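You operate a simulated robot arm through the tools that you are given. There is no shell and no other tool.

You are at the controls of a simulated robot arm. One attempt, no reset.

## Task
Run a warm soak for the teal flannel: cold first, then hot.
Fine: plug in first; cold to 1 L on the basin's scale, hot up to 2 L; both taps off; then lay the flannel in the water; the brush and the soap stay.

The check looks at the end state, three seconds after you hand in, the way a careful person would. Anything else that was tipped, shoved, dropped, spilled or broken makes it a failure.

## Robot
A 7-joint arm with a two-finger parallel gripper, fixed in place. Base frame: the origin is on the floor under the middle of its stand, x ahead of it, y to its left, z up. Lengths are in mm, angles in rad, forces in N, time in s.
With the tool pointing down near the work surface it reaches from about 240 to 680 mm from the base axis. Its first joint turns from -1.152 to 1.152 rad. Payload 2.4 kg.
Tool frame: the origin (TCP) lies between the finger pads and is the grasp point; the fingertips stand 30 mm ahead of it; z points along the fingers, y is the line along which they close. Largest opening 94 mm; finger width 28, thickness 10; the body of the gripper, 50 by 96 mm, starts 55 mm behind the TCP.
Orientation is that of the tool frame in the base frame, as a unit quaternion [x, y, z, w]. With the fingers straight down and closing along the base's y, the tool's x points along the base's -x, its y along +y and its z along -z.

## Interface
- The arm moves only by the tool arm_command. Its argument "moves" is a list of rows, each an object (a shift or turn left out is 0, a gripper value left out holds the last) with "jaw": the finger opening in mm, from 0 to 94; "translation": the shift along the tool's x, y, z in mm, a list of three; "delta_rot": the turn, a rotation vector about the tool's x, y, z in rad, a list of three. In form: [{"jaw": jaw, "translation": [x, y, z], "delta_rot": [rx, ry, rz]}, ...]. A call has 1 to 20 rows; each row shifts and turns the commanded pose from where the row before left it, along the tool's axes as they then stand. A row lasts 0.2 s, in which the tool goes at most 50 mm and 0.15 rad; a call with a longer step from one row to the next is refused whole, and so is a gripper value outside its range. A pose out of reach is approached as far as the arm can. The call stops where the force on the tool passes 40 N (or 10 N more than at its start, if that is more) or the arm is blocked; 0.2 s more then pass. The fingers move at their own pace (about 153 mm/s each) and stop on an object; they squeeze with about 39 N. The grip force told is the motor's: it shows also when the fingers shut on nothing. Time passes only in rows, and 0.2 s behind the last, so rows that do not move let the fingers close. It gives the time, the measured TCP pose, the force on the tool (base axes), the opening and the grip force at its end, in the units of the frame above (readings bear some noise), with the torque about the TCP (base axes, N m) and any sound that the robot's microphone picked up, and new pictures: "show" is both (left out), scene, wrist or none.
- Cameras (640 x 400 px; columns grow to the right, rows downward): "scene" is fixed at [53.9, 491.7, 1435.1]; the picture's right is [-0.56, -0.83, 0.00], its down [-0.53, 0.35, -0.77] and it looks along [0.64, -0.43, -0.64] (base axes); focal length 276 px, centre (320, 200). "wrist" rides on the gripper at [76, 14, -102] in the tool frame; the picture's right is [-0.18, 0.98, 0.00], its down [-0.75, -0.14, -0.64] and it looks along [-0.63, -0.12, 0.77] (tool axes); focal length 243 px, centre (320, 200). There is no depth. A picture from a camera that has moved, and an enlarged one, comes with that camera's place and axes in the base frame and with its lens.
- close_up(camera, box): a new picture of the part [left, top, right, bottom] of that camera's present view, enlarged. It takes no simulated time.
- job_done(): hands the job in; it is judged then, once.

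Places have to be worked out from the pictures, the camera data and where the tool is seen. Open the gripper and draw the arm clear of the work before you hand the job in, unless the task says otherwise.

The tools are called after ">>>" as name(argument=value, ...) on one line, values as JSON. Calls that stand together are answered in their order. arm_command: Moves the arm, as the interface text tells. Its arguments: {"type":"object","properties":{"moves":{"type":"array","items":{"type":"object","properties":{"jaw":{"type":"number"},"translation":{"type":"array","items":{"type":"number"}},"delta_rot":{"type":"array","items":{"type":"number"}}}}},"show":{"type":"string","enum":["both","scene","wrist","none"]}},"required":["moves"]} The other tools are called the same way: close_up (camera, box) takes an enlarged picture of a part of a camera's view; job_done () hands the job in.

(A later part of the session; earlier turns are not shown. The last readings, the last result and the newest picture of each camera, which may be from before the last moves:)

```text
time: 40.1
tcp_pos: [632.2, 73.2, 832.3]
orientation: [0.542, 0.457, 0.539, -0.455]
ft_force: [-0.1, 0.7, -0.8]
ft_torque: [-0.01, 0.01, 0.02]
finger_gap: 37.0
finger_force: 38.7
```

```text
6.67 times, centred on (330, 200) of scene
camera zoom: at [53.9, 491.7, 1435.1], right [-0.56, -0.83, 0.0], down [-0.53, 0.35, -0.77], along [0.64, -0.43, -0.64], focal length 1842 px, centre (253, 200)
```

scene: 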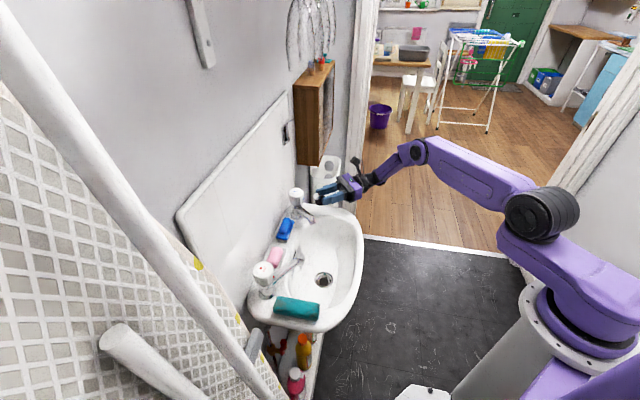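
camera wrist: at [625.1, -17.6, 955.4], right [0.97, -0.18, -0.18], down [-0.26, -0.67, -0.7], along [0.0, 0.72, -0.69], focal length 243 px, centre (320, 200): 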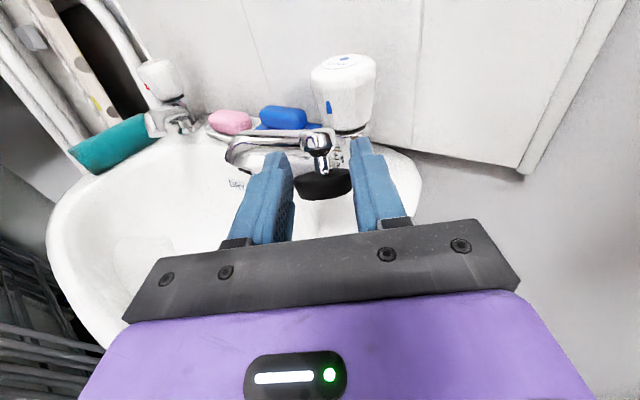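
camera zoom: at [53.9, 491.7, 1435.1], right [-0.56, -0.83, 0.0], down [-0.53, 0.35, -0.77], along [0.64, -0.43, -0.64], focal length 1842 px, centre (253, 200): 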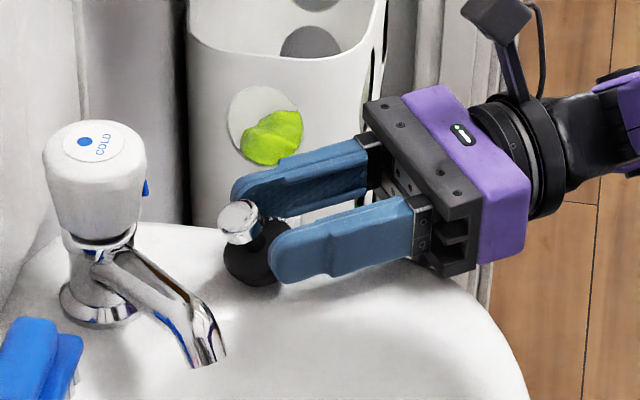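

Back at 90° tilt with no contact. I lower 1 mm at a time toward the deck.

>>> arm_command(moves=[{"translation": [-1.2, 0, 0]}, {"translation": [-1.2, 0, 0]}, {"translation": [-1.2, 0, 0]}, {}], show="none")

>>> close_up(camera="scene", box=[305, 192, 335, 217])

```text
time: 41.1
tcp_pos: [631.5, 72.9, 827.7]
orientation: [0.542, 0.457, 0.54, -0.454]
ft_force: [-0.7, 0.4, 2.8]
ft_torque: [0.08, -0.03, 0.02]
finger_gap: 37.0
finger_force: 38.2
```

```text
16.00 times, centred on (320, 204) of scene
camera zoom: at [53.9, 491.7, 1435.1], right [-0.56, -0.83, 0.0], down [-0.53, 0.35, -0.77], along [0.64, -0.43, -0.64], focal length 4421 px, centre (320, 128)
```

zoom: 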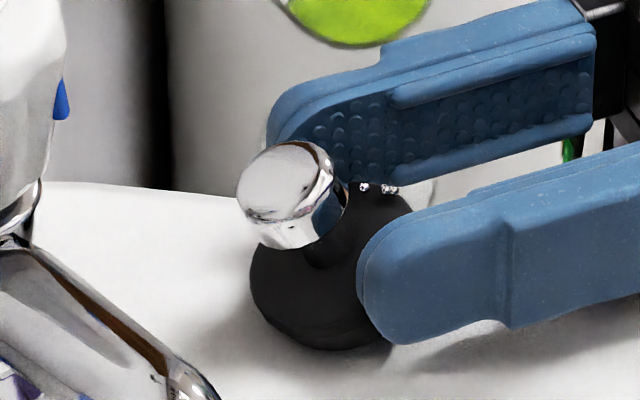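

Touching with about 3 N. I now open the fingers and let the plug settle upright.

>>> arm_command(moves=[{"jaw": 45}, {}, {}, {"jaw": 60}, {}], show="none")

>>> close_up(camera="scene", box=[290, 170, 370, 230])

>>> close_up(camera="wrist", box=[240, 100, 400, 240])

```text
time: 42.3
tcp_pos: [631.5, 71.7, 828.2]
orientation: [0.542, 0.456, 0.54, -0.455]
ft_force: [0.8, -0.3, -0.3]
ft_torque: [-0.01, 0.01, -0.03]
finger_gap: 60.3
finger_force: 0.0
```

```text
6.67 times, centred on (330, 200) of scene
camera zoom: at [53.9, 491.7, 1435.1], right [-0.56, -0.83, 0.0], down [-0.53, 0.35, -0.77], along [0.64, -0.43, -0.64], focal length 1842 px, centre (253, 200)
```

zoom: 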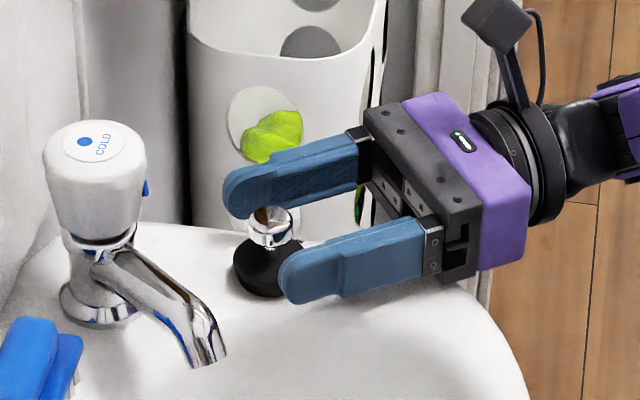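

```text
2.86 times, centred on (320, 170) of wrist
camera zoom: at [627.9, -29.6, 904.9], right [0.97, -0.17, -0.18], down [-0.25, -0.61, -0.75], along [0.01, 0.77, -0.63], focal length 693 px, centre (320, 286)
```

zoom: 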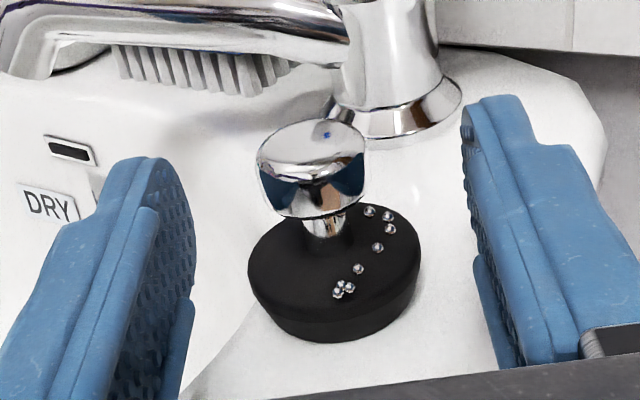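

The plug stands upright on the deck. I lift the tool straight up, with the fingers well apart on both sides of the knob, and then look.

>>> arm_command(moves=[{"translation": [10, 0, 0]}, {"translation": [25, 0, 0]}, {"translation": [30, 0, 0]}, {"translation": [35, 0, 0]}, {"translation": [35, 0, 0]}, {}], show="none")

>>> close_up(camera="scene", box=[290, 170, 370, 230])

```text
time: 43.7
tcp_pos: [633.6, 71.5, 962.7]
orientation: [0.541, 0.457, 0.539, -0.455]
ft_force: [0.0, 0.6, 0.7]
ft_torque: [-0.01, 0.02, 0.01]
finger_gap: 60.0
finger_force: 0.0
```

```text
6.67 times, centred on (330, 200) of scene
camera zoom: at [53.9, 491.7, 1435.1], right [-0.56, -0.83, 0.0], down [-0.53, 0.35, -0.77], along [0.64, -0.43, -0.64], focal length 1842 px, centre (253, 200)
```

zoom: 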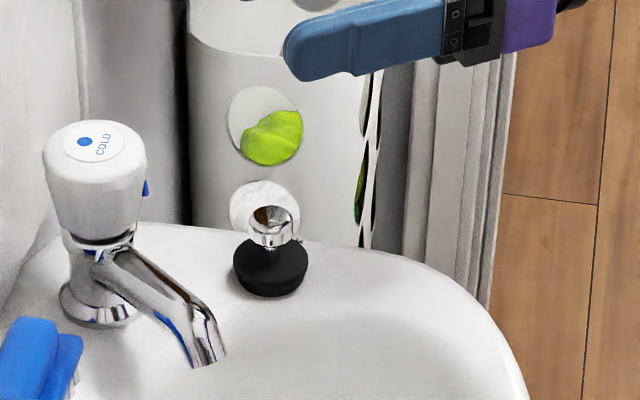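

The plug stands upright at about (633,92) with its knob centre at z≈834. I turn the tool back to vertical, then yaw it back to the default heading.

>>> arm_command(moves=[{"delta_rot": [0, -0.1425, 0]}, {"delta_rot": [0, -0.1425, 0]}, {"delta_rot": [0, -0.1425, 0]}, {"delta_rot": [0, -0.1425, 0]}, {"delta_rot": [0, -0.1425, 0]}, {"delta_rot": [0, -0.1425, 0]}, {"delta_rot": [0, -0.1425, 0]}, {"delta_rot": [0, -0.1425, 0]}, {"delta_rot": [0, -0.1425, 0]}, {"delta_rot": [0, -0.1425, 0]}, {"delta_rot": [0, -0.1425, 0]}, {}], show="none")

>>> arm_command(moves=[{"delta_rot": [0, 0, -0.1454]}, {"delta_rot": [0, 0, -0.1454]}, {"delta_rot": [0, 0, -0.1454]}, {"delta_rot": [0, 0, -0.1454]}, {"delta_rot": [0, 0, -0.1454]}, {"delta_rot": [0, 0, -0.1454]}, {"delta_rot": [0, 0, -0.1454]}, {"delta_rot": [0, 0, -0.1454]}, {"delta_rot": [0, 0, -0.1454]}, {"delta_rot": [0, 0, -0.1454]}, {"delta_rot": [0, 0, -0.1454]}, {"delta_rot": [0, 0, -0.1454]}, {}], show="both")

>>> close_up(camera="wrist", box=[240, 80, 400, 240])

```text
time: 46.3
tcp_pos: [632.3, 73.2, 963.6]
orientation: [0.765, 0.644, -0.001, 0.0]
ft_force: [0.3, 0.3, 0.2]
ft_torque: [-0.03, 0.03, -0.05]
finger_gap: 59.9
finger_force: 0.1
```

```text
time: 49.1
tcp_pos: [631.9, 73.0, 962.8]
orientation: [-0.002, 1.0, -0.001, 0.0]
ft_force: [-0.2, 0.0, 0.1]
ft_torque: [0.02, 0.01, 0.04]
finger_gap: 59.9
finger_force: 0.1
camera wrist: at [555.7, 87.1, 1066.7], right [0.18, 0.98, 0.0], down [0.75, -0.14, 0.64], along [0.63, -0.11, -0.77], focal length 243 px, centre (320, 200)
```

scene: 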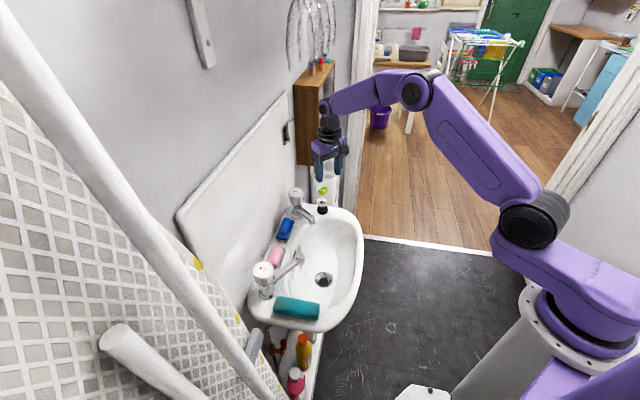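
wrist: 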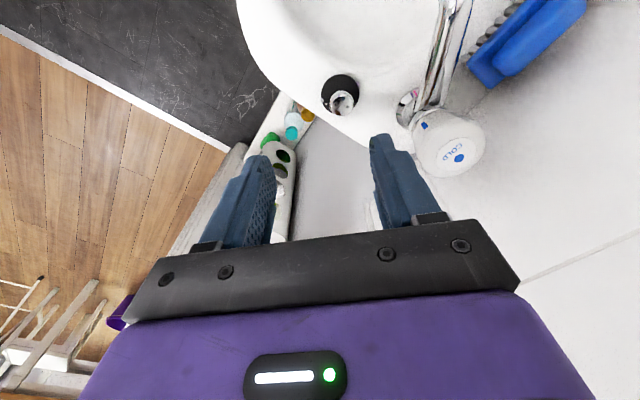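

```text
2.50 times, centred on (320, 160) of wrist
camera zoom: at [555.7, 87.1, 1066.7], right [0.18, 0.98, 0.0], down [0.75, -0.14, 0.64], along [0.63, -0.11, -0.77], focal length 606 px, centre (320, 300)
```

zoom: 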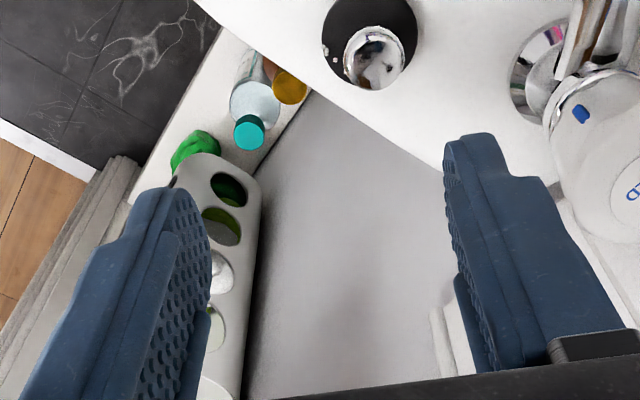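

The knob works out at about (633.7,93). I move over it and descend to z≈880, then refine.

>>> arm_command(moves=[{"translation": [-0.9, 10, 10]}, {"translation": [-0.9, 10, 36]}, {"translation": [0, 0, 37]}, {}], show="none")

>>> close_up(camera="wrist", box=[240, 80, 400, 240])

>>> close_up(camera="scene", box=[290, 170, 370, 230])

```text
time: 50.1
tcp_pos: [633.8, 90.9, 881.1]
orientation: [-0.001, 1.0, 0.0, 0.0]
ft_force: [0.6, 0.2, 0.6]
ft_torque: [0.01, 0.01, 0.03]
finger_gap: 60.1
finger_force: 0.0
```

```text
2.50 times, centred on (320, 160) of wrist
camera zoom: at [556.9, 106.4, 984.8], right [0.18, 0.98, 0.0], down [0.75, -0.14, 0.64], along [0.63, -0.12, -0.77], focal length 606 px, centre (320, 300)
```

zoom: 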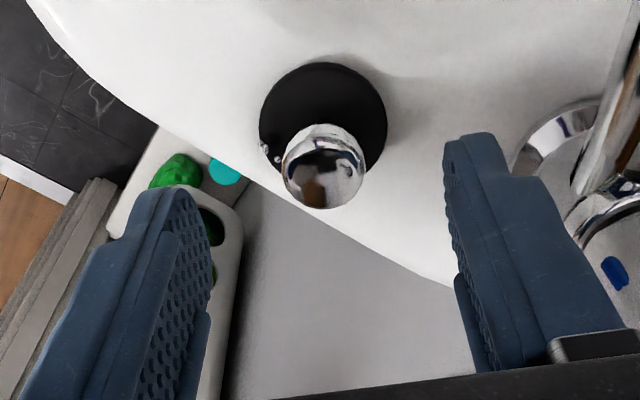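

```text
6.67 times, centred on (330, 200) of scene
camera zoom: at [53.9, 491.7, 1435.1], right [-0.56, -0.83, 0.0], down [-0.53, 0.35, -0.77], along [0.64, -0.43, -0.64], focal length 1842 px, centre (253, 200)
```

zoom: 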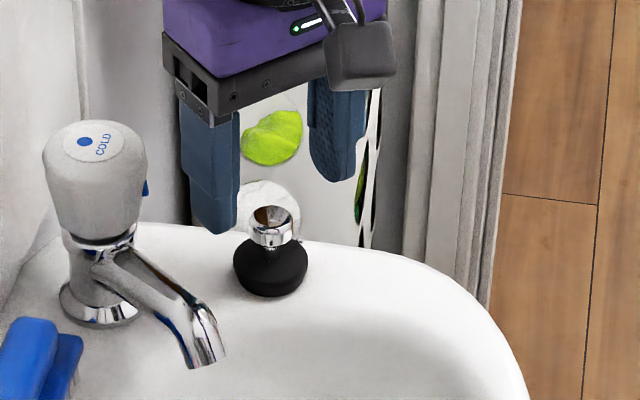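

The knob is centred between the fingers. This time I go lower, to z≈849.5, so the pads fully cover the knob, then close.

>>> arm_command(moves=[{"translation": [0, 0, 16]}, {"translation": [0, 0.3, 15.5]}, {}], show="none")

>>> close_up(camera="scene", box=[300, 180, 340, 215])

>>> close_up(camera="wrist", box=[260, 100, 380, 220])

```text
time: 50.9
tcp_pos: [633.6, 89.7, 850.3]
orientation: [-0.002, 1.0, 0.0, 0.0]
ft_force: [0.1, 0.2, 0.3]
ft_torque: [0.0, -0.01, -0.01]
finger_gap: 60.2
finger_force: 0.1
```

```text
11.43 times, centred on (320, 198) of scene
camera zoom: at [53.9, 491.7, 1435.1], right [-0.56, -0.83, 0.0], down [-0.53, 0.35, -0.77], along [0.64, -0.43, -0.64], focal length 3158 px, centre (320, 229)
```

zoom: 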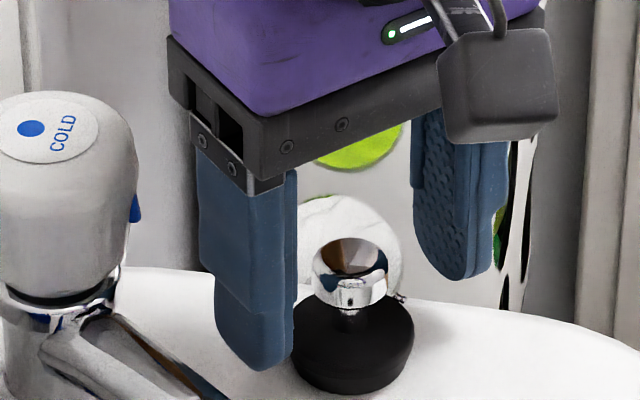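

```text
3.33 times, centred on (320, 160) of wrist
camera zoom: at [557.4, 106.1, 952.7], right [0.18, 0.98, 0.0], down [0.75, -0.14, 0.64], along [0.63, -0.12, -0.77], focal length 809 px, centre (320, 333)
```

zoom: 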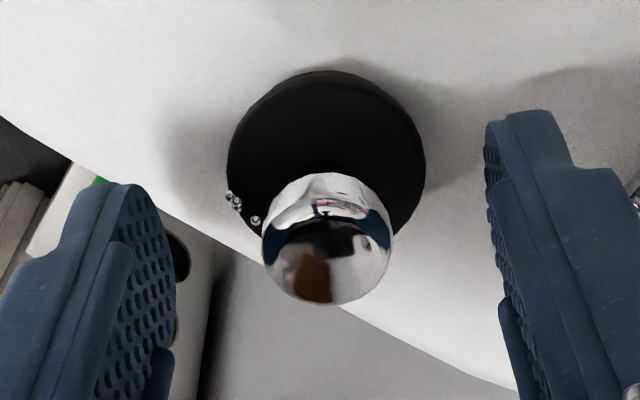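

The fingertips are about 12 mm below the knob's centre and just above the disc. I close the gripper.

>>> arm_command(moves=[{"jaw": 12}, {}, {}, {}], show="none")

>>> close_up(camera="scene", box=[300, 180, 340, 215])

>>> close_up(camera="wrist", box=[260, 100, 380, 220])

```text
time: 51.9
tcp_pos: [635.3, 90.2, 849.6]
orientation: [-0.002, 1.0, 0.0, 0.0]
ft_force: [0.3, 1.0, 0.2]
ft_torque: [0.09, -0.01, 0.03]
finger_gap: 21.4
finger_force: 38.7
```

```text
11.43 times, centred on (320, 198) of scene
camera zoom: at [53.9, 491.7, 1435.1], right [-0.56, -0.83, 0.0], down [-0.53, 0.35, -0.77], along [0.64, -0.43, -0.64], focal length 3158 px, centre (320, 229)
```

zoom: 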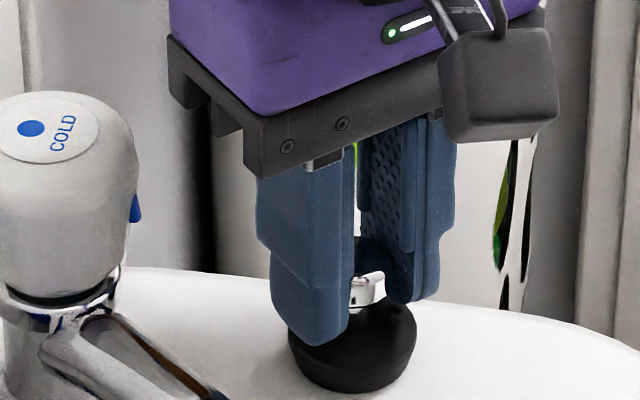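

```text
3.33 times, centred on (320, 160) of wrist
camera zoom: at [557.4, 106.0, 952.9], right [0.18, 0.98, 0.0], down [0.75, -0.14, 0.64], along [0.63, -0.12, -0.77], focal length 809 px, centre (320, 333)
```

zoom: 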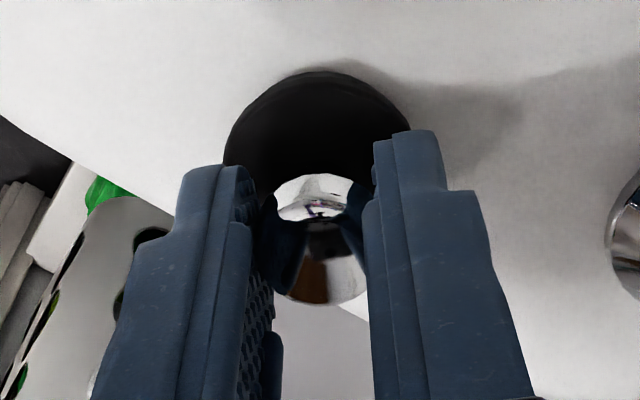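

Gripped at 21.4 mm. I lift gently a few millimetres at a time and check that the plug comes along.

>>> arm_command(moves=[{"translation": [0, 0, -3]}, {"translation": [0, 0, -4]}, {"translation": [0, 0, -5]}, {}], show="none")

>>> close_up(camera="scene", box=[300, 180, 340, 215])

```text
time: 52.9
tcp_pos: [633.7, 92.4, 862.0]
orientation: [-0.001, 1.0, 0.0, 0.0]
ft_force: [-0.3, -0.2, -0.1]
ft_torque: [0.01, -0.01, 0.01]
finger_gap: 21.2
finger_force: 39.0
```

```text
11.43 times, centred on (320, 198) of scene
camera zoom: at [53.9, 491.7, 1435.1], right [-0.56, -0.83, 0.0], down [-0.53, 0.35, -0.77], along [0.64, -0.43, -0.64], focal length 3158 px, centre (320, 229)
```

zoom: 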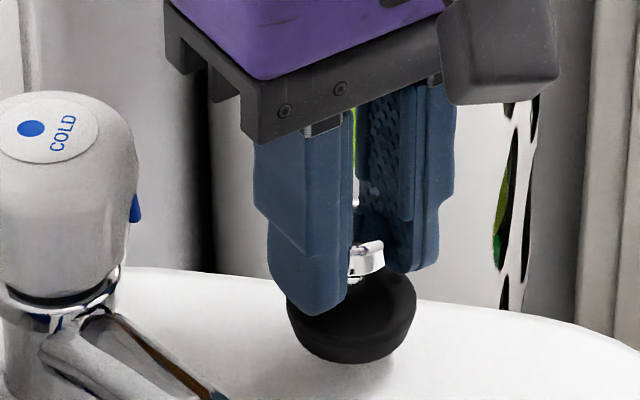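

The plug is off the deck and held. I lift it higher at a gentle pace.

>>> arm_command(moves=[{"translation": [0, 0, -8]}, {"translation": [0, 0, -12]}, {"translation": [0, 0, -15]}, {"translation": [0, 0, -15]}, {"translation": [0, 0, -15]}, {"translation": [0, 0, -12]}, {}], show="none")

>>> close_up(camera="scene", box=[290, 160, 370, 220])

```text
time: 54.5
tcp_pos: [634.5, 93.8, 938.9]
orientation: [-0.002, 1.0, 0.001, 0.0]
ft_force: [0.2, -0.7, -0.6]
ft_torque: [0.05, -0.04, -0.02]
finger_gap: 21.5
finger_force: 39.0
```

```text
6.67 times, centred on (330, 190) of scene
camera zoom: at [53.9, 491.7, 1435.1], right [-0.56, -0.83, 0.0], down [-0.53, 0.35, -0.77], along [0.64, -0.43, -0.64], focal length 1842 px, centre (253, 267)
```

zoom: 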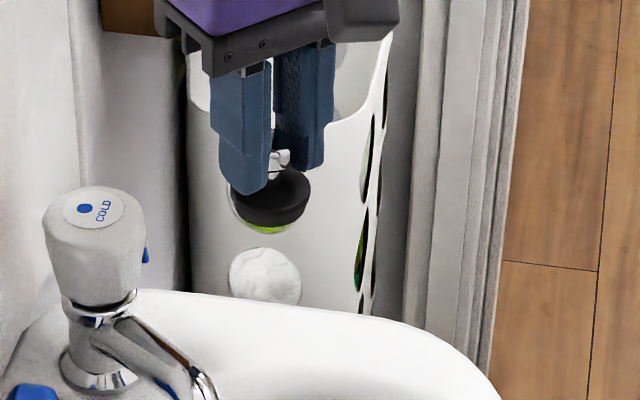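

Held firmly at z 939. I carry it over to above the drain in moderate steps.

>>> arm_command(moves=[{"translation": [10, 6, 0]}, {"translation": [16, 10, 0]}, {"translation": [18, 11, 0]}, {"translation": [18, 11, 0]}, {"translation": [18, 11, 0]}, {"translation": [18, 11, 0]}, {"translation": [18, 11, 0]}, {"translation": [18, 11, 0]}, {"translation": [16, 10, 0]}, {"translation": [10, 8, 0]}, {}], show="both")

>>> close_up(camera="wrist", box=[240, 40, 400, 200])

>>> close_up(camera="scene", box=[260, 180, 380, 300])

```text
time: 56.9
tcp_pos: [472.7, 193.9, 936.2]
orientation: [-0.002, 1.0, 0.0, -0.001]
ft_force: [0.2, -0.7, -1.0]
ft_torque: [0.0, 0.05, 0.02]
finger_gap: 21.1
finger_force: 38.5
camera wrist: at [395.6, 209.2, 1039.3], right [0.18, 0.98, 0.0], down [0.75, -0.14, 0.64], along [0.63, -0.12, -0.77], focal length 243 px, centre (320, 200)
```

scene: 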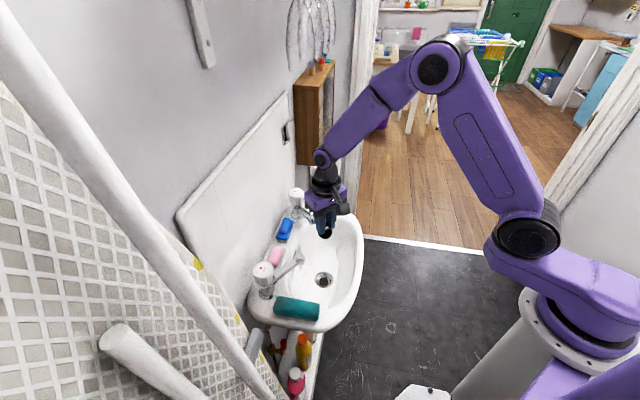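
wrist: 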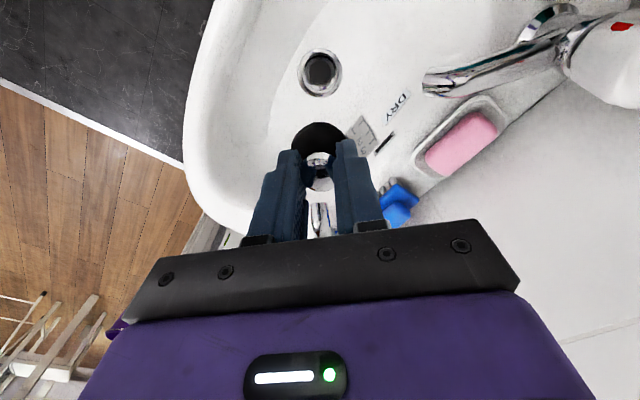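

```text
2.50 times, centred on (320, 120) of wrist
camera zoom: at [395.6, 209.2, 1039.3], right [0.18, 0.98, 0.0], down [0.75, -0.14, 0.64], along [0.63, -0.12, -0.77], focal length 606 px, centre (320, 400)
```

zoom: 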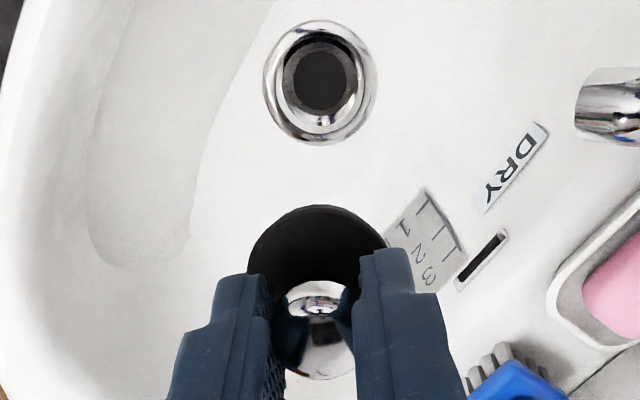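

```text
3.33 times, centred on (320, 240) of scene
camera zoom: at [53.9, 491.7, 1435.1], right [-0.56, -0.83, 0.0], down [-0.53, 0.35, -0.77], along [0.64, -0.43, -0.64], focal length 921 px, centre (320, 67)
```

zoom: 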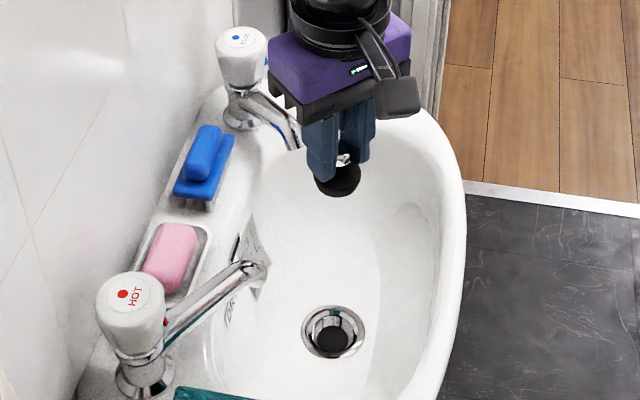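

The drain ring centre comes out at about (473.3,193.6), ring top near z 675. I lower the plug toward it, stopping at about z 780 to check alignment.

>>> arm_command(moves=[{"translation": [-0.8, 0, 20]}, {"translation": [0, 0, 25]}, {"translation": [0, 0, 25]}, {"translation": [0, 0, 25]}, {"translation": [0, 0, 25]}, {"translation": [0, 0, 25]}, {"translation": [0, 0, 12]}, {}], show="both")

>>> close_up(camera="wrist", box=[240, 60, 400, 200])

>>> close_up(camera="scene", box=[280, 210, 360, 300])

```text
time: 58.7
tcp_pos: [474.7, 192.8, 780.7]
orientation: [-0.001, 1.0, 0.001, 0.0]
ft_force: [0.4, 0.0, -0.9]
ft_torque: [-0.02, 0.0, -0.01]
finger_gap: 21.5
finger_force: 39.4
camera wrist: at [397.7, 207.0, 883.4], right [0.18, 0.98, 0.0], down [0.75, -0.14, 0.64], along [0.63, -0.12, -0.77], focal length 243 px, centre (320, 200)
```

scene: 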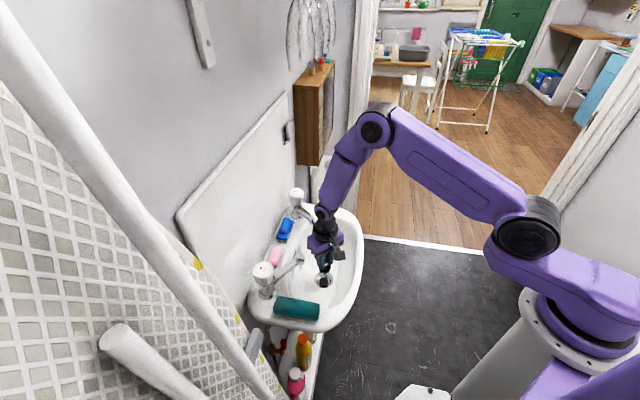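
wrist: 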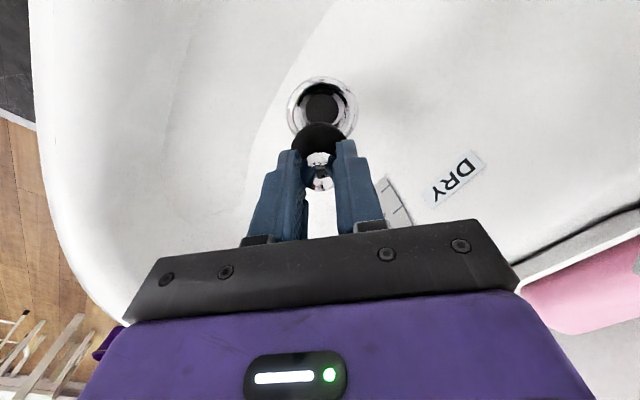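

```text
2.86 times, centred on (320, 130) of wrist
camera zoom: at [397.7, 207.0, 883.4], right [0.18, 0.98, 0.0], down [0.75, -0.14, 0.64], along [0.63, -0.12, -0.77], focal length 693 px, centre (320, 400)
```

zoom: 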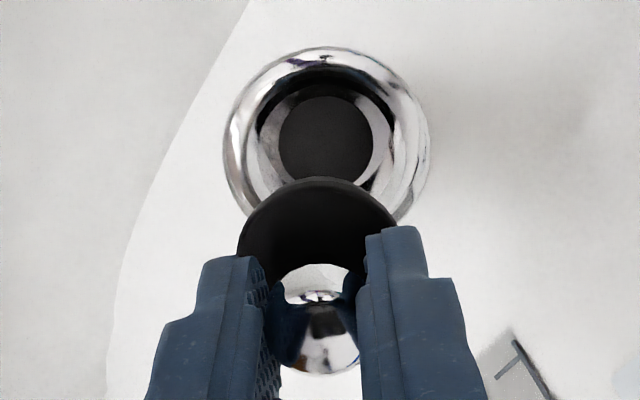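

```text
4.44 times, centred on (320, 255) of scene
camera zoom: at [53.9, 491.7, 1435.1], right [-0.56, -0.83, 0.0], down [-0.53, 0.35, -0.77], along [0.64, -0.43, -0.64], focal length 1228 px, centre (320, -44)
```

zoom: 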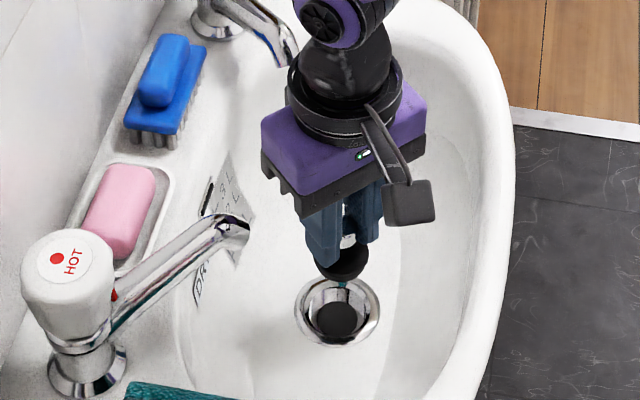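

The drain centre is about 2.7 mm toward +y of the plug's axis and maybe 1–2 mm toward −x. I correct and lower to about z 745 for another check.

>>> arm_command(moves=[{"translation": [0.5, 1.4, 12]}, {"translation": [0.5, 1.3, 12]}, {"translation": [0, 0, 11]}, {}], show="none")

>>> close_up(camera="wrist", box=[240, 80, 400, 200])

>>> close_up(camera="scene", box=[300, 250, 350, 295])

```text
time: 59.7
tcp_pos: [473.1, 197.2, 746.1]
orientation: [-0.002, 1.0, 0.0, 0.0]
ft_force: [0.2, 0.0, -0.7]
ft_torque: [-0.02, 0.0, 0.02]
finger_gap: 21.2
finger_force: 38.9
```

```text
3.33 times, centred on (320, 140) of wrist
camera zoom: at [396.7, 211.9, 849.8], right [0.18, 0.98, 0.0], down [0.75, -0.14, 0.64], along [0.63, -0.12, -0.77], focal length 809 px, centre (320, 400)
```

zoom: 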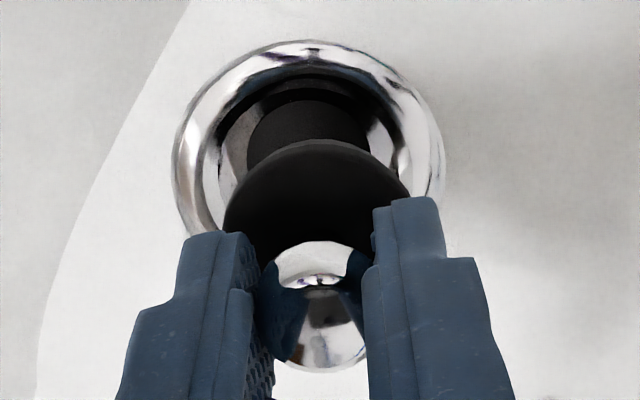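

```text
8.89 times, centred on (325, 272) of scene
camera zoom: at [53.9, 491.7, 1435.1], right [-0.56, -0.83, 0.0], down [-0.53, 0.35, -0.77], along [0.64, -0.43, -0.64], focal length 2456 px, centre (276, -444)
```

zoom: 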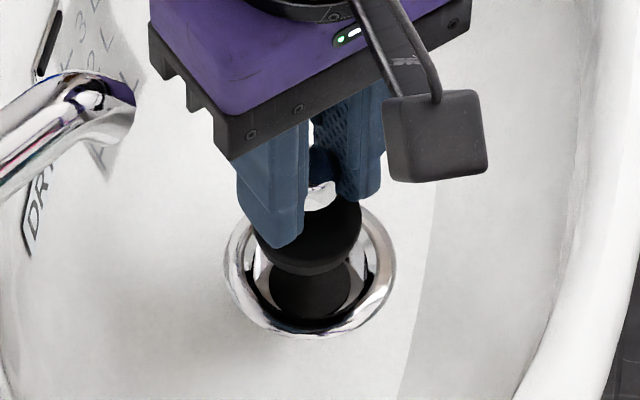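

The plug is nearly over the cup; I shift by about (+1, −2.3) mm and lower to z≈724, then check again.

>>> arm_command(moves=[{"translation": [-0.5, -1.2, 8]}, {"translation": [-0.5, -1.1, 8]}, {"translation": [0, 0, 6]}, {}, {}], show="none")

>>> close_up(camera="wrist", box=[240, 80, 400, 200])

>>> close_up(camera="scene", box=[300, 250, 350, 295])

```text
time: 60.9
tcp_pos: [476.5, 193.2, 723.3]
orientation: [-0.002, 1.0, 0.001, 0.001]
ft_force: [0.0, 0.2, -1.3]
ft_torque: [-0.04, 0.01, 0.01]
finger_gap: 21.0
finger_force: 38.9
```

```text
3.33 times, centred on (320, 140) of wrist
camera zoom: at [398.8, 208.3, 826.6], right [0.18, 0.98, 0.0], down [0.75, -0.14, 0.64], along [0.63, -0.12, -0.77], focal length 809 px, centre (320, 400)
```

zoom: 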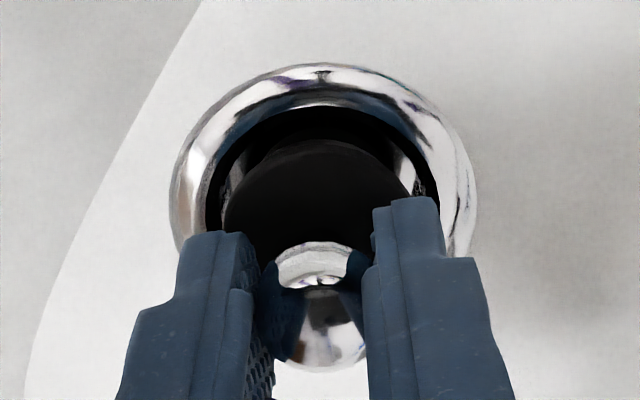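

```text
8.89 times, centred on (325, 272) of scene
camera zoom: at [53.9, 491.7, 1435.1], right [-0.56, -0.83, 0.0], down [-0.53, 0.35, -0.77], along [0.64, -0.43, -0.64], focal length 2456 px, centre (276, -444)
```

zoom: 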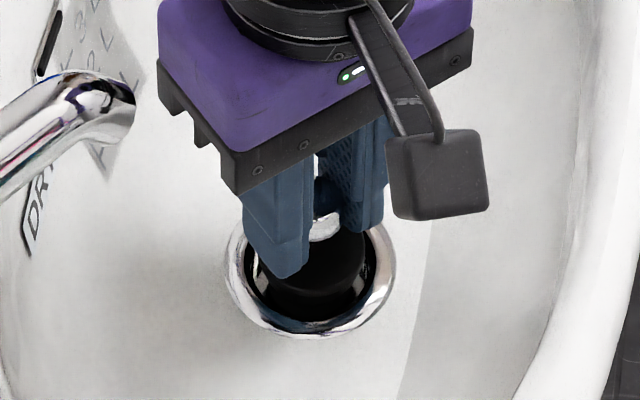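

Now the plug is within about 1 mm of the cup's centre. I lower in small steps, watching the force.

>>> arm_command(moves=[{"translation": [-0.3, 0.7, 3]}, {"translation": [0, 0, 3]}, {"translation": [0, 0, 3]}, {}], show="none")

>>> close_up(camera="wrist", box=[240, 80, 400, 200])

```text
time: 61.9
tcp_pos: [477.1, 194.1, 713.7]
orientation: [-0.002, 1.0, 0.001, 0.0]
ft_force: [-0.1, -0.5, 0.1]
ft_torque: [0.0, 0.0, -0.03]
finger_gap: 21.4
finger_force: 38.8
```

```text
3.33 times, centred on (320, 140) of wrist
camera zoom: at [399.4, 209.1, 816.9], right [0.18, 0.98, 0.0], down [0.75, -0.14, 0.64], along [0.63, -0.12, -0.77], focal length 809 px, centre (320, 400)
```

zoom: 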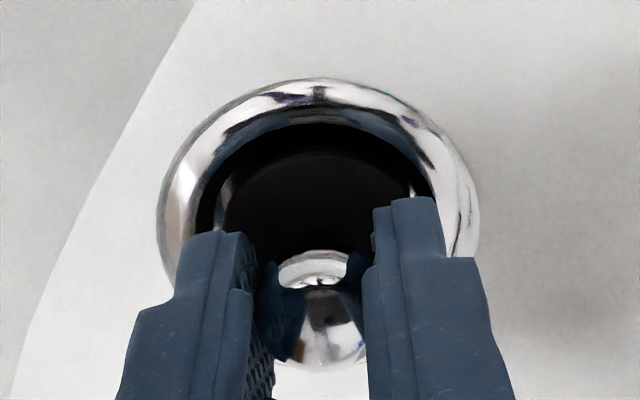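

Still free and centred. Lower further.

>>> arm_command(moves=[{"translation": [0, 0, 2.5]}, {"translation": [0, 0, 2.5]}, {"translation": [0, 0, 2]}, {}], show="none")

>>> close_up(camera="wrist", box=[240, 80, 400, 200])

>>> close_up(camera="scene", box=[300, 250, 350, 295])

```text
time: 62.5
tcp_pos: [476.3, 194.9, 713.2]
orientation: [-0.002, 1.0, 0.0, 0.0]
ft_force: [-3.9, -1.6, 11.5]
ft_torque: [-0.12, 0.17, 0.04]
finger_gap: 21.3
finger_force: 39.2
stopped in row 3: the force on the tool passed its limit at 47 N (the readings are from after the stop); the commanded pose is now the measured one
```

```text
3.33 times, centred on (320, 140) of wrist
camera zoom: at [399.4, 209.2, 815.7], right [0.18, 0.98, 0.0], down [0.75, -0.14, 0.64], along [0.63, -0.12, -0.77], focal length 809 px, centre (320, 400)
```

zoom: 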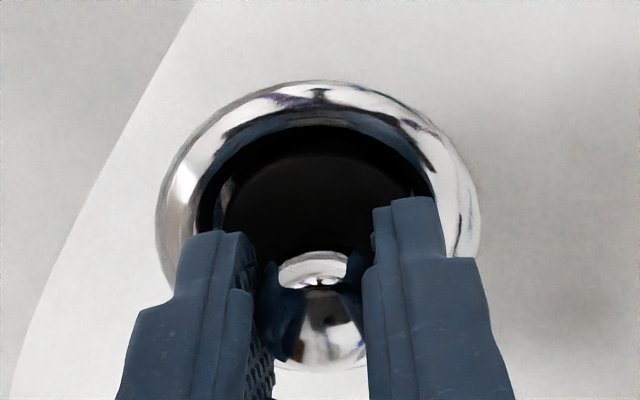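

```text
8.89 times, centred on (325, 272) of scene
camera zoom: at [53.7, 491.6, 1435.1], right [-0.56, -0.83, 0.0], down [-0.53, 0.35, -0.77], along [0.64, -0.43, -0.64], focal length 2456 px, centre (276, -444)
```

zoom: 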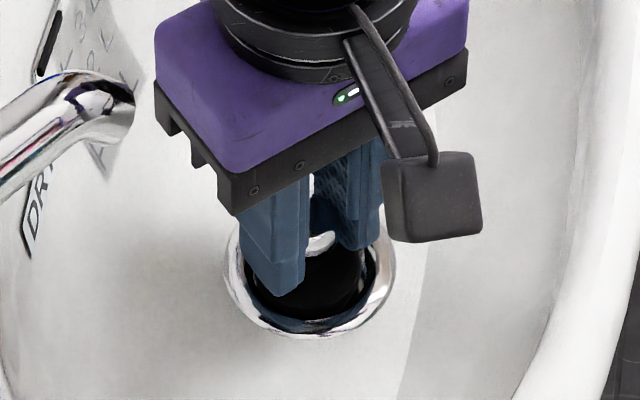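

Contact at z≈713 with the force well centred: the plug seems to sit in the cup. I open the fingers slightly and look at how it sits.

>>> arm_command(moves=[{"jaw": 34}, {}, {}, {"translation": [0, 0, -15]}, {"translation": [0, 0, -25]}, {"translation": [0, 0, -30]}, {}], show="none")

>>> close_up(camera="wrist", box=[260, 70, 380, 190])

>>> close_up(camera="scene", box=[300, 250, 350, 295])

```text
time: 64.1
tcp_pos: [477.5, 191.7, 783.9]
orientation: [-0.001, 1.0, 0.001, 0.0]
ft_force: [-0.5, 0.0, 0.0]
ft_torque: [-0.01, 0.03, -0.01]
finger_gap: 34.1
finger_force: 0.1
```

```text
3.33 times, centred on (320, 130) of wrist
camera zoom: at [399.7, 207.0, 887.4], right [0.18, 0.98, 0.0], down [0.75, -0.14, 0.64], along [0.63, -0.12, -0.77], focal length 809 px, centre (320, 433)
```

zoom: 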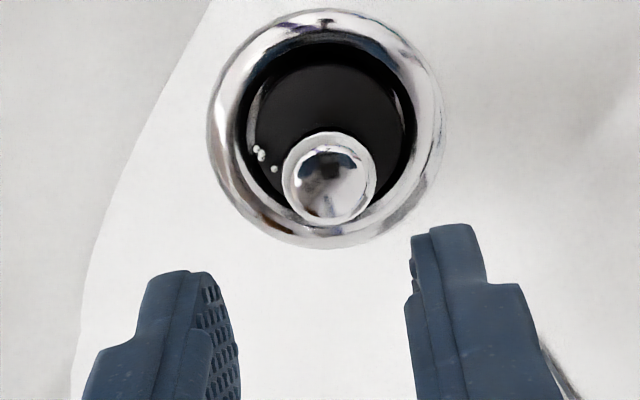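

```text
8.89 times, centred on (325, 272) of scene
camera zoom: at [53.9, 491.7, 1435.1], right [-0.56, -0.83, 0.0], down [-0.53, 0.35, -0.77], along [0.64, -0.43, -0.64], focal length 2456 px, centre (276, -444)
```

zoom: 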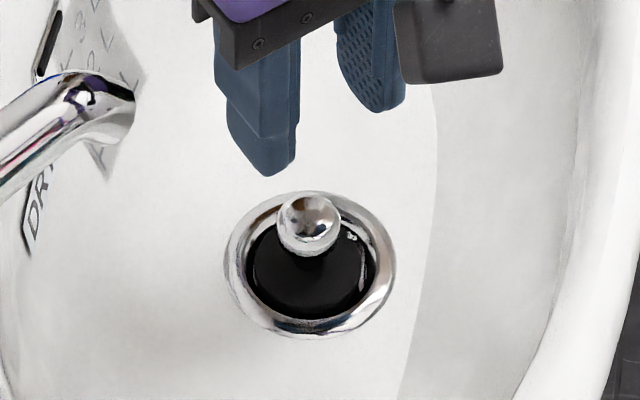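

The plug sits upright and centred in the drain. Now I rise, yaw by 45° and go to a viewpoint facing the scale, to record the empty reading before opening the cold tap.

>>> arm_command(moves=[{"jaw": 80, "translation": [0, 0, -40]}, {"translation": [0, 0, -45]}, {"translation": [5, -10, -45]}, {"translation": [15, -30, -30], "delta_rot": [0, 0, -0.131]}, {"translation": [8, -25, 0], "delta_rot": [0, 0, -0.131]}, {"delta_rot": [0, 0, -0.131]}, {"delta_rot": [0, 0, -0.131]}, {"delta_rot": [0, 0, -0.131]}, {"delta_rot": [0, 0, -0.131]}, {}], show="both")

```text
time: 66.3
tcp_pos: [451.1, 127.0, 942.6]
orientation: [-0.386, 0.923, 0.001, 0.0]
ft_force: [-0.6, -0.7, -0.5]
ft_torque: [0.01, 0.02, 0.01]
finger_gap: 80.0
finger_force: 0.0
camera wrist: at [386.4, 84.5, 1045.3], right [-0.57, 0.82, 0.0], down [0.63, 0.44, 0.64], along [0.53, 0.37, -0.77], focal length 243 px, centre (320, 200)
```

scene: 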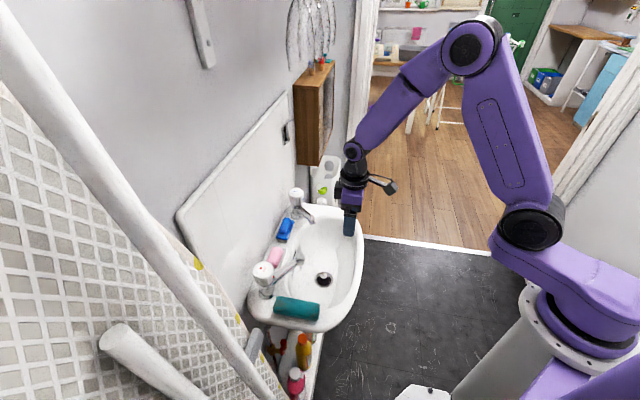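
wrist: 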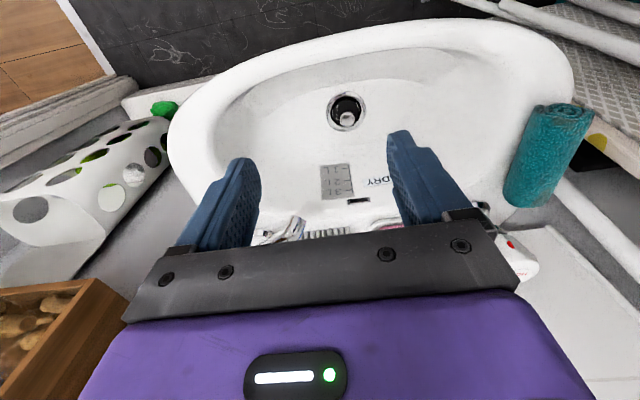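

This pose gives a straight view of the scale and the plug. I zoom in on both.

>>> close_up(camera="wrist", box=[300, 150, 400, 220])

>>> close_up(camera="wrist", box=[300, 75, 390, 145])

>>> close_up(camera="scene", box=[285, 235, 345, 300])

```text
5.71 times, centred on (350, 185) of wrist
camera zoom: at [386.4, 84.5, 1045.3], right [-0.57, 0.82, 0.0], down [0.63, 0.44, 0.64], along [0.53, 0.37, -0.77], focal length 1386 px, centre (149, 286)
```

zoom: 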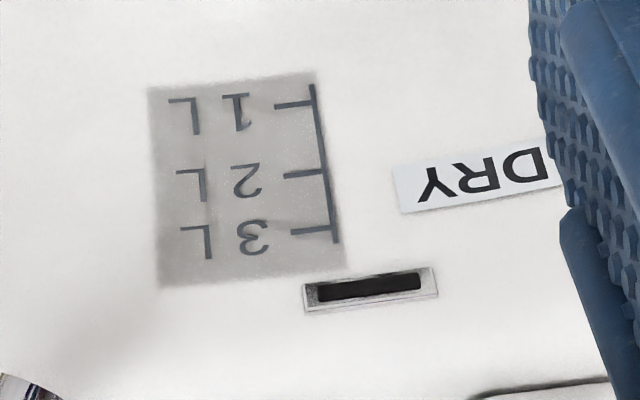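

```text
5.71 times, centred on (345, 110) of wrist
camera zoom: at [386.4, 84.5, 1045.3], right [-0.57, 0.82, 0.0], down [0.63, 0.44, 0.64], along [0.53, 0.37, -0.77], focal length 1386 px, centre (177, 714)
```

zoom: 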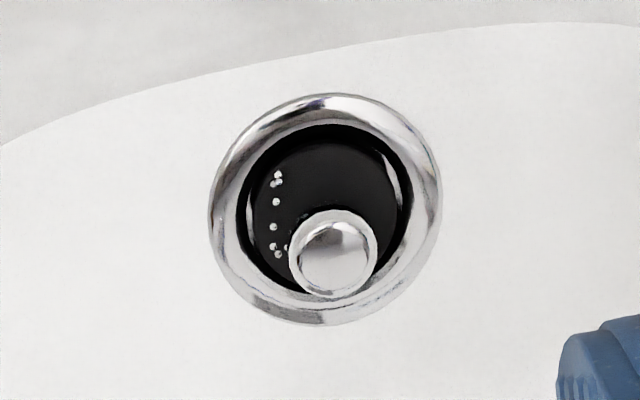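

```text
6.15 times, centred on (315, 268) of scene
camera zoom: at [53.9, 491.7, 1435.1], right [-0.56, -0.83, 0.0], down [-0.53, 0.35, -0.77], along [0.64, -0.43, -0.64], focal length 1700 px, centre (351, -215)
```

zoom: 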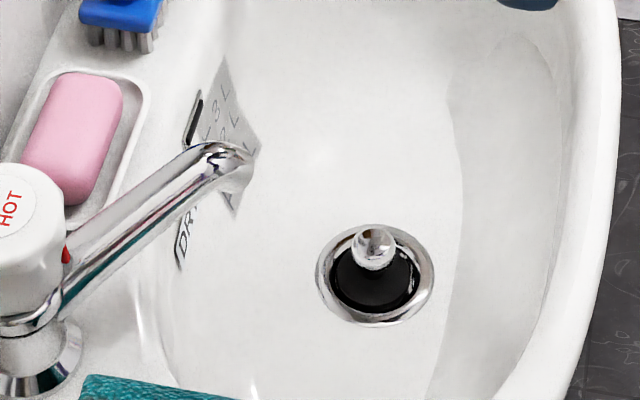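

Marks 1, 2 and 3 L are clear from here (basin empty), and the plug is centred. Next I move high above the cold tap to locate its handle.

>>> arm_command(moves=[{"translation": [-30.6, -23, -6.4]}, {"translation": [-30.6, -23, -6.4]}, {"translation": [-30.6, -23, -6.4]}, {"translation": [-30.6, -23, -6.4]}, {"translation": [-30.6, -23, -6.4]}, {}], show="both")

>>> close_up(camera="wrist", box=[220, 60, 420, 220])

>>> close_up(camera="scene", box=[270, 160, 340, 230])

```text
time: 67.7
tcp_pos: [641.1, 153.3, 976.3]
orientation: [-0.385, 0.923, -0.001, 0.0]
ft_force: [0.0, -0.5, -0.2]
ft_torque: [-0.03, 0.03, -0.03]
finger_gap: 79.8
finger_force: 0.0
camera wrist: at [576.4, 110.4, 1078.5], right [-0.57, 0.82, 0.0], down [0.63, 0.44, 0.64], along [0.53, 0.37, -0.77], focal length 243 px, centre (320, 200)
```

scene: 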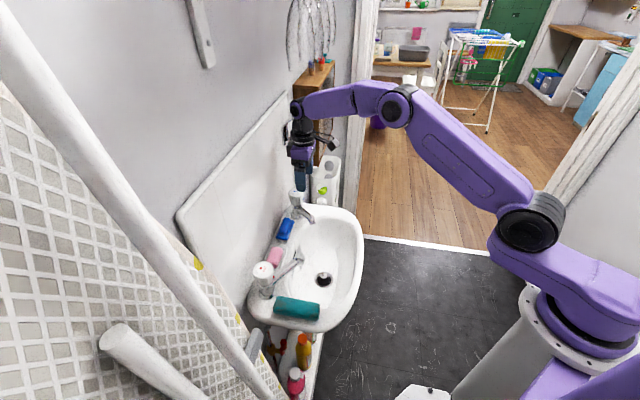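
wrist: 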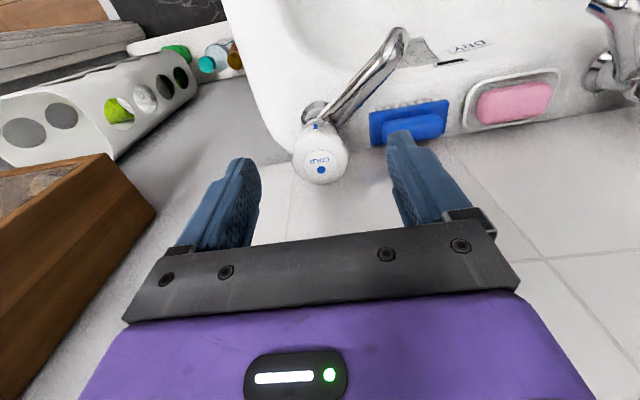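

```text
2.50 times, centred on (320, 140) of wrist
camera zoom: at [576.4, 110.4, 1078.5], right [-0.57, 0.82, 0.0], down [0.63, 0.44, 0.64], along [0.53, 0.37, -0.77], focal length 606 px, centre (320, 350)
```

zoom: 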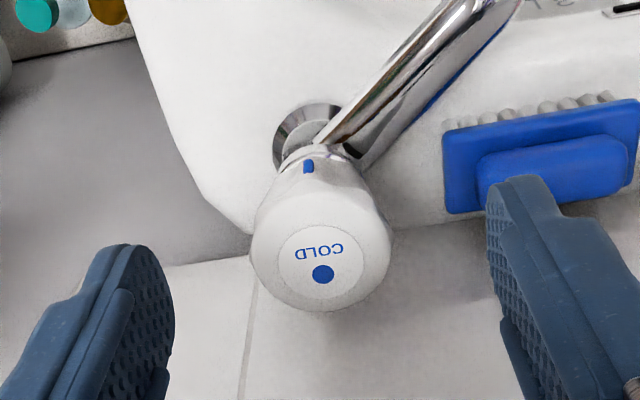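

```text
5.71 times, centred on (305, 195) of scene
camera zoom: at [54.0, 491.7, 1435.1], right [-0.56, -0.83, 0.0], down [-0.53, 0.35, -0.77], along [0.64, -0.43, -0.64], focal length 1579 px, centre (406, 229)
```

zoom: 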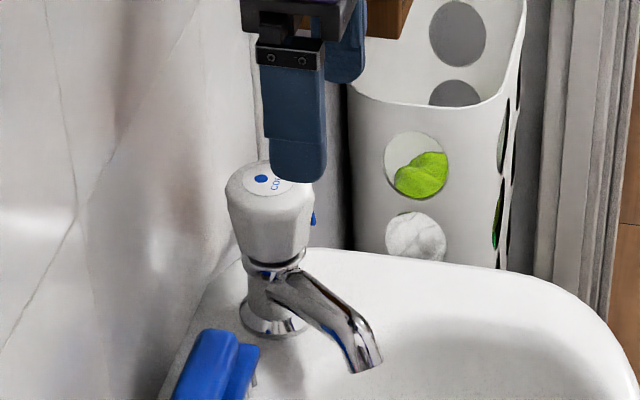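

The handle's axis is near (666,174), top z≈900, diameter ≈47 mm, and the wall is about 40 mm behind it. I tilt the tool 15° away from the wall with the fingers closing parallel to it, and come to a standoff above the handle.

>>> arm_command(moves=[{"delta_rot": [0, -0.131, 0]}, {"delta_rot": [0, -0.131, 0]}, {"translation": [-3.4, -1.6, 14]}, {"translation": [-3.3, -1.6, 14.7]}, {}], show="both")

>>> close_up(camera="wrist", box=[220, 60, 420, 220])

>>> close_up(camera="scene", box=[270, 150, 340, 220])

```text
time: 68.9
tcp_pos: [652.9, 162.9, 947.7]
orientation: [-0.381, 0.915, 0.051, 0.121]
ft_force: [1.0, 0.0, -0.2]
ft_torque: [0.0, 0.01, 0.02]
finger_gap: 80.1
finger_force: 0.0
camera wrist: at [571.8, 103.1, 1028.1], right [-0.57, 0.82, 0.05], down [0.49, 0.3, 0.82], along [0.65, 0.49, -0.58], focal length 243 px, centre (320, 200)
```

scene: 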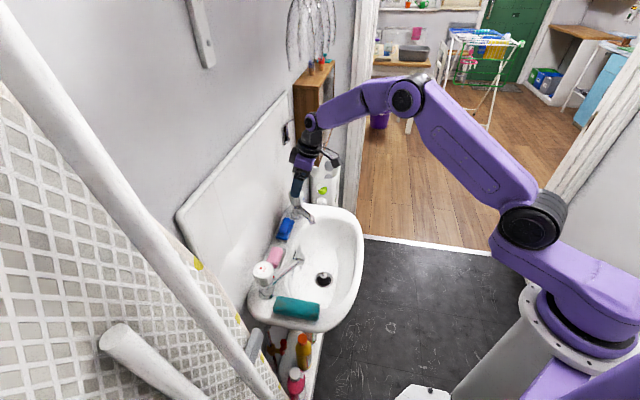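
wrist: 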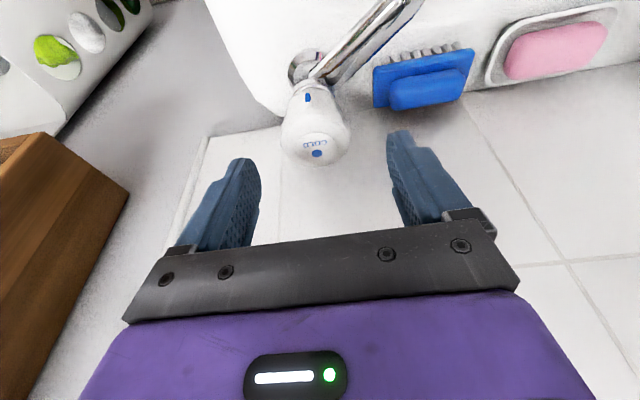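

```text
2.50 times, centred on (320, 140) of wrist
camera zoom: at [571.8, 103.1, 1028.1], right [-0.57, 0.82, 0.05], down [0.49, 0.3, 0.82], along [0.65, 0.49, -0.58], focal length 606 px, centre (320, 350)
```

zoom: 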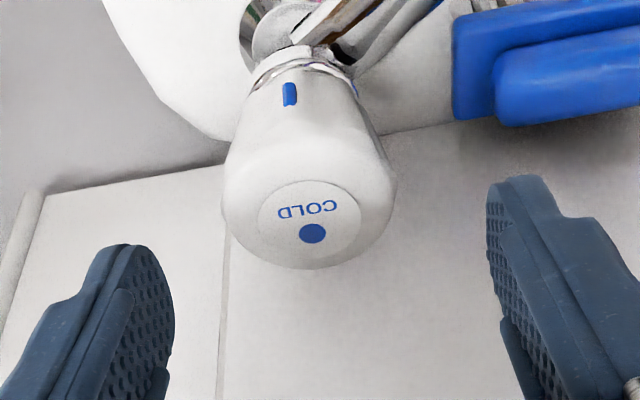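

```text
5.71 times, centred on (305, 185) of scene
camera zoom: at [53.9, 491.7, 1435.1], right [-0.56, -0.83, 0.0], down [-0.53, 0.35, -0.77], along [0.64, -0.43, -0.64], focal length 1579 px, centre (406, 286)
```

zoom: 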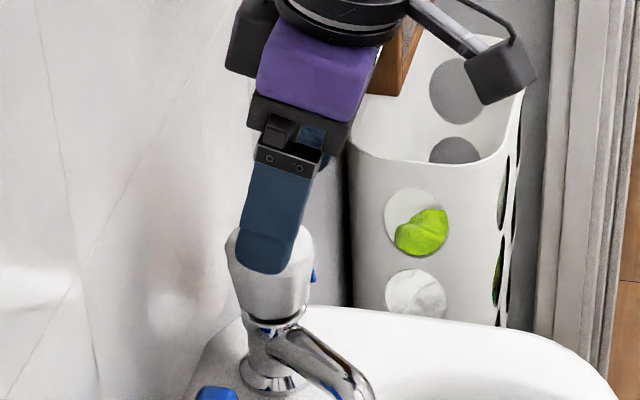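

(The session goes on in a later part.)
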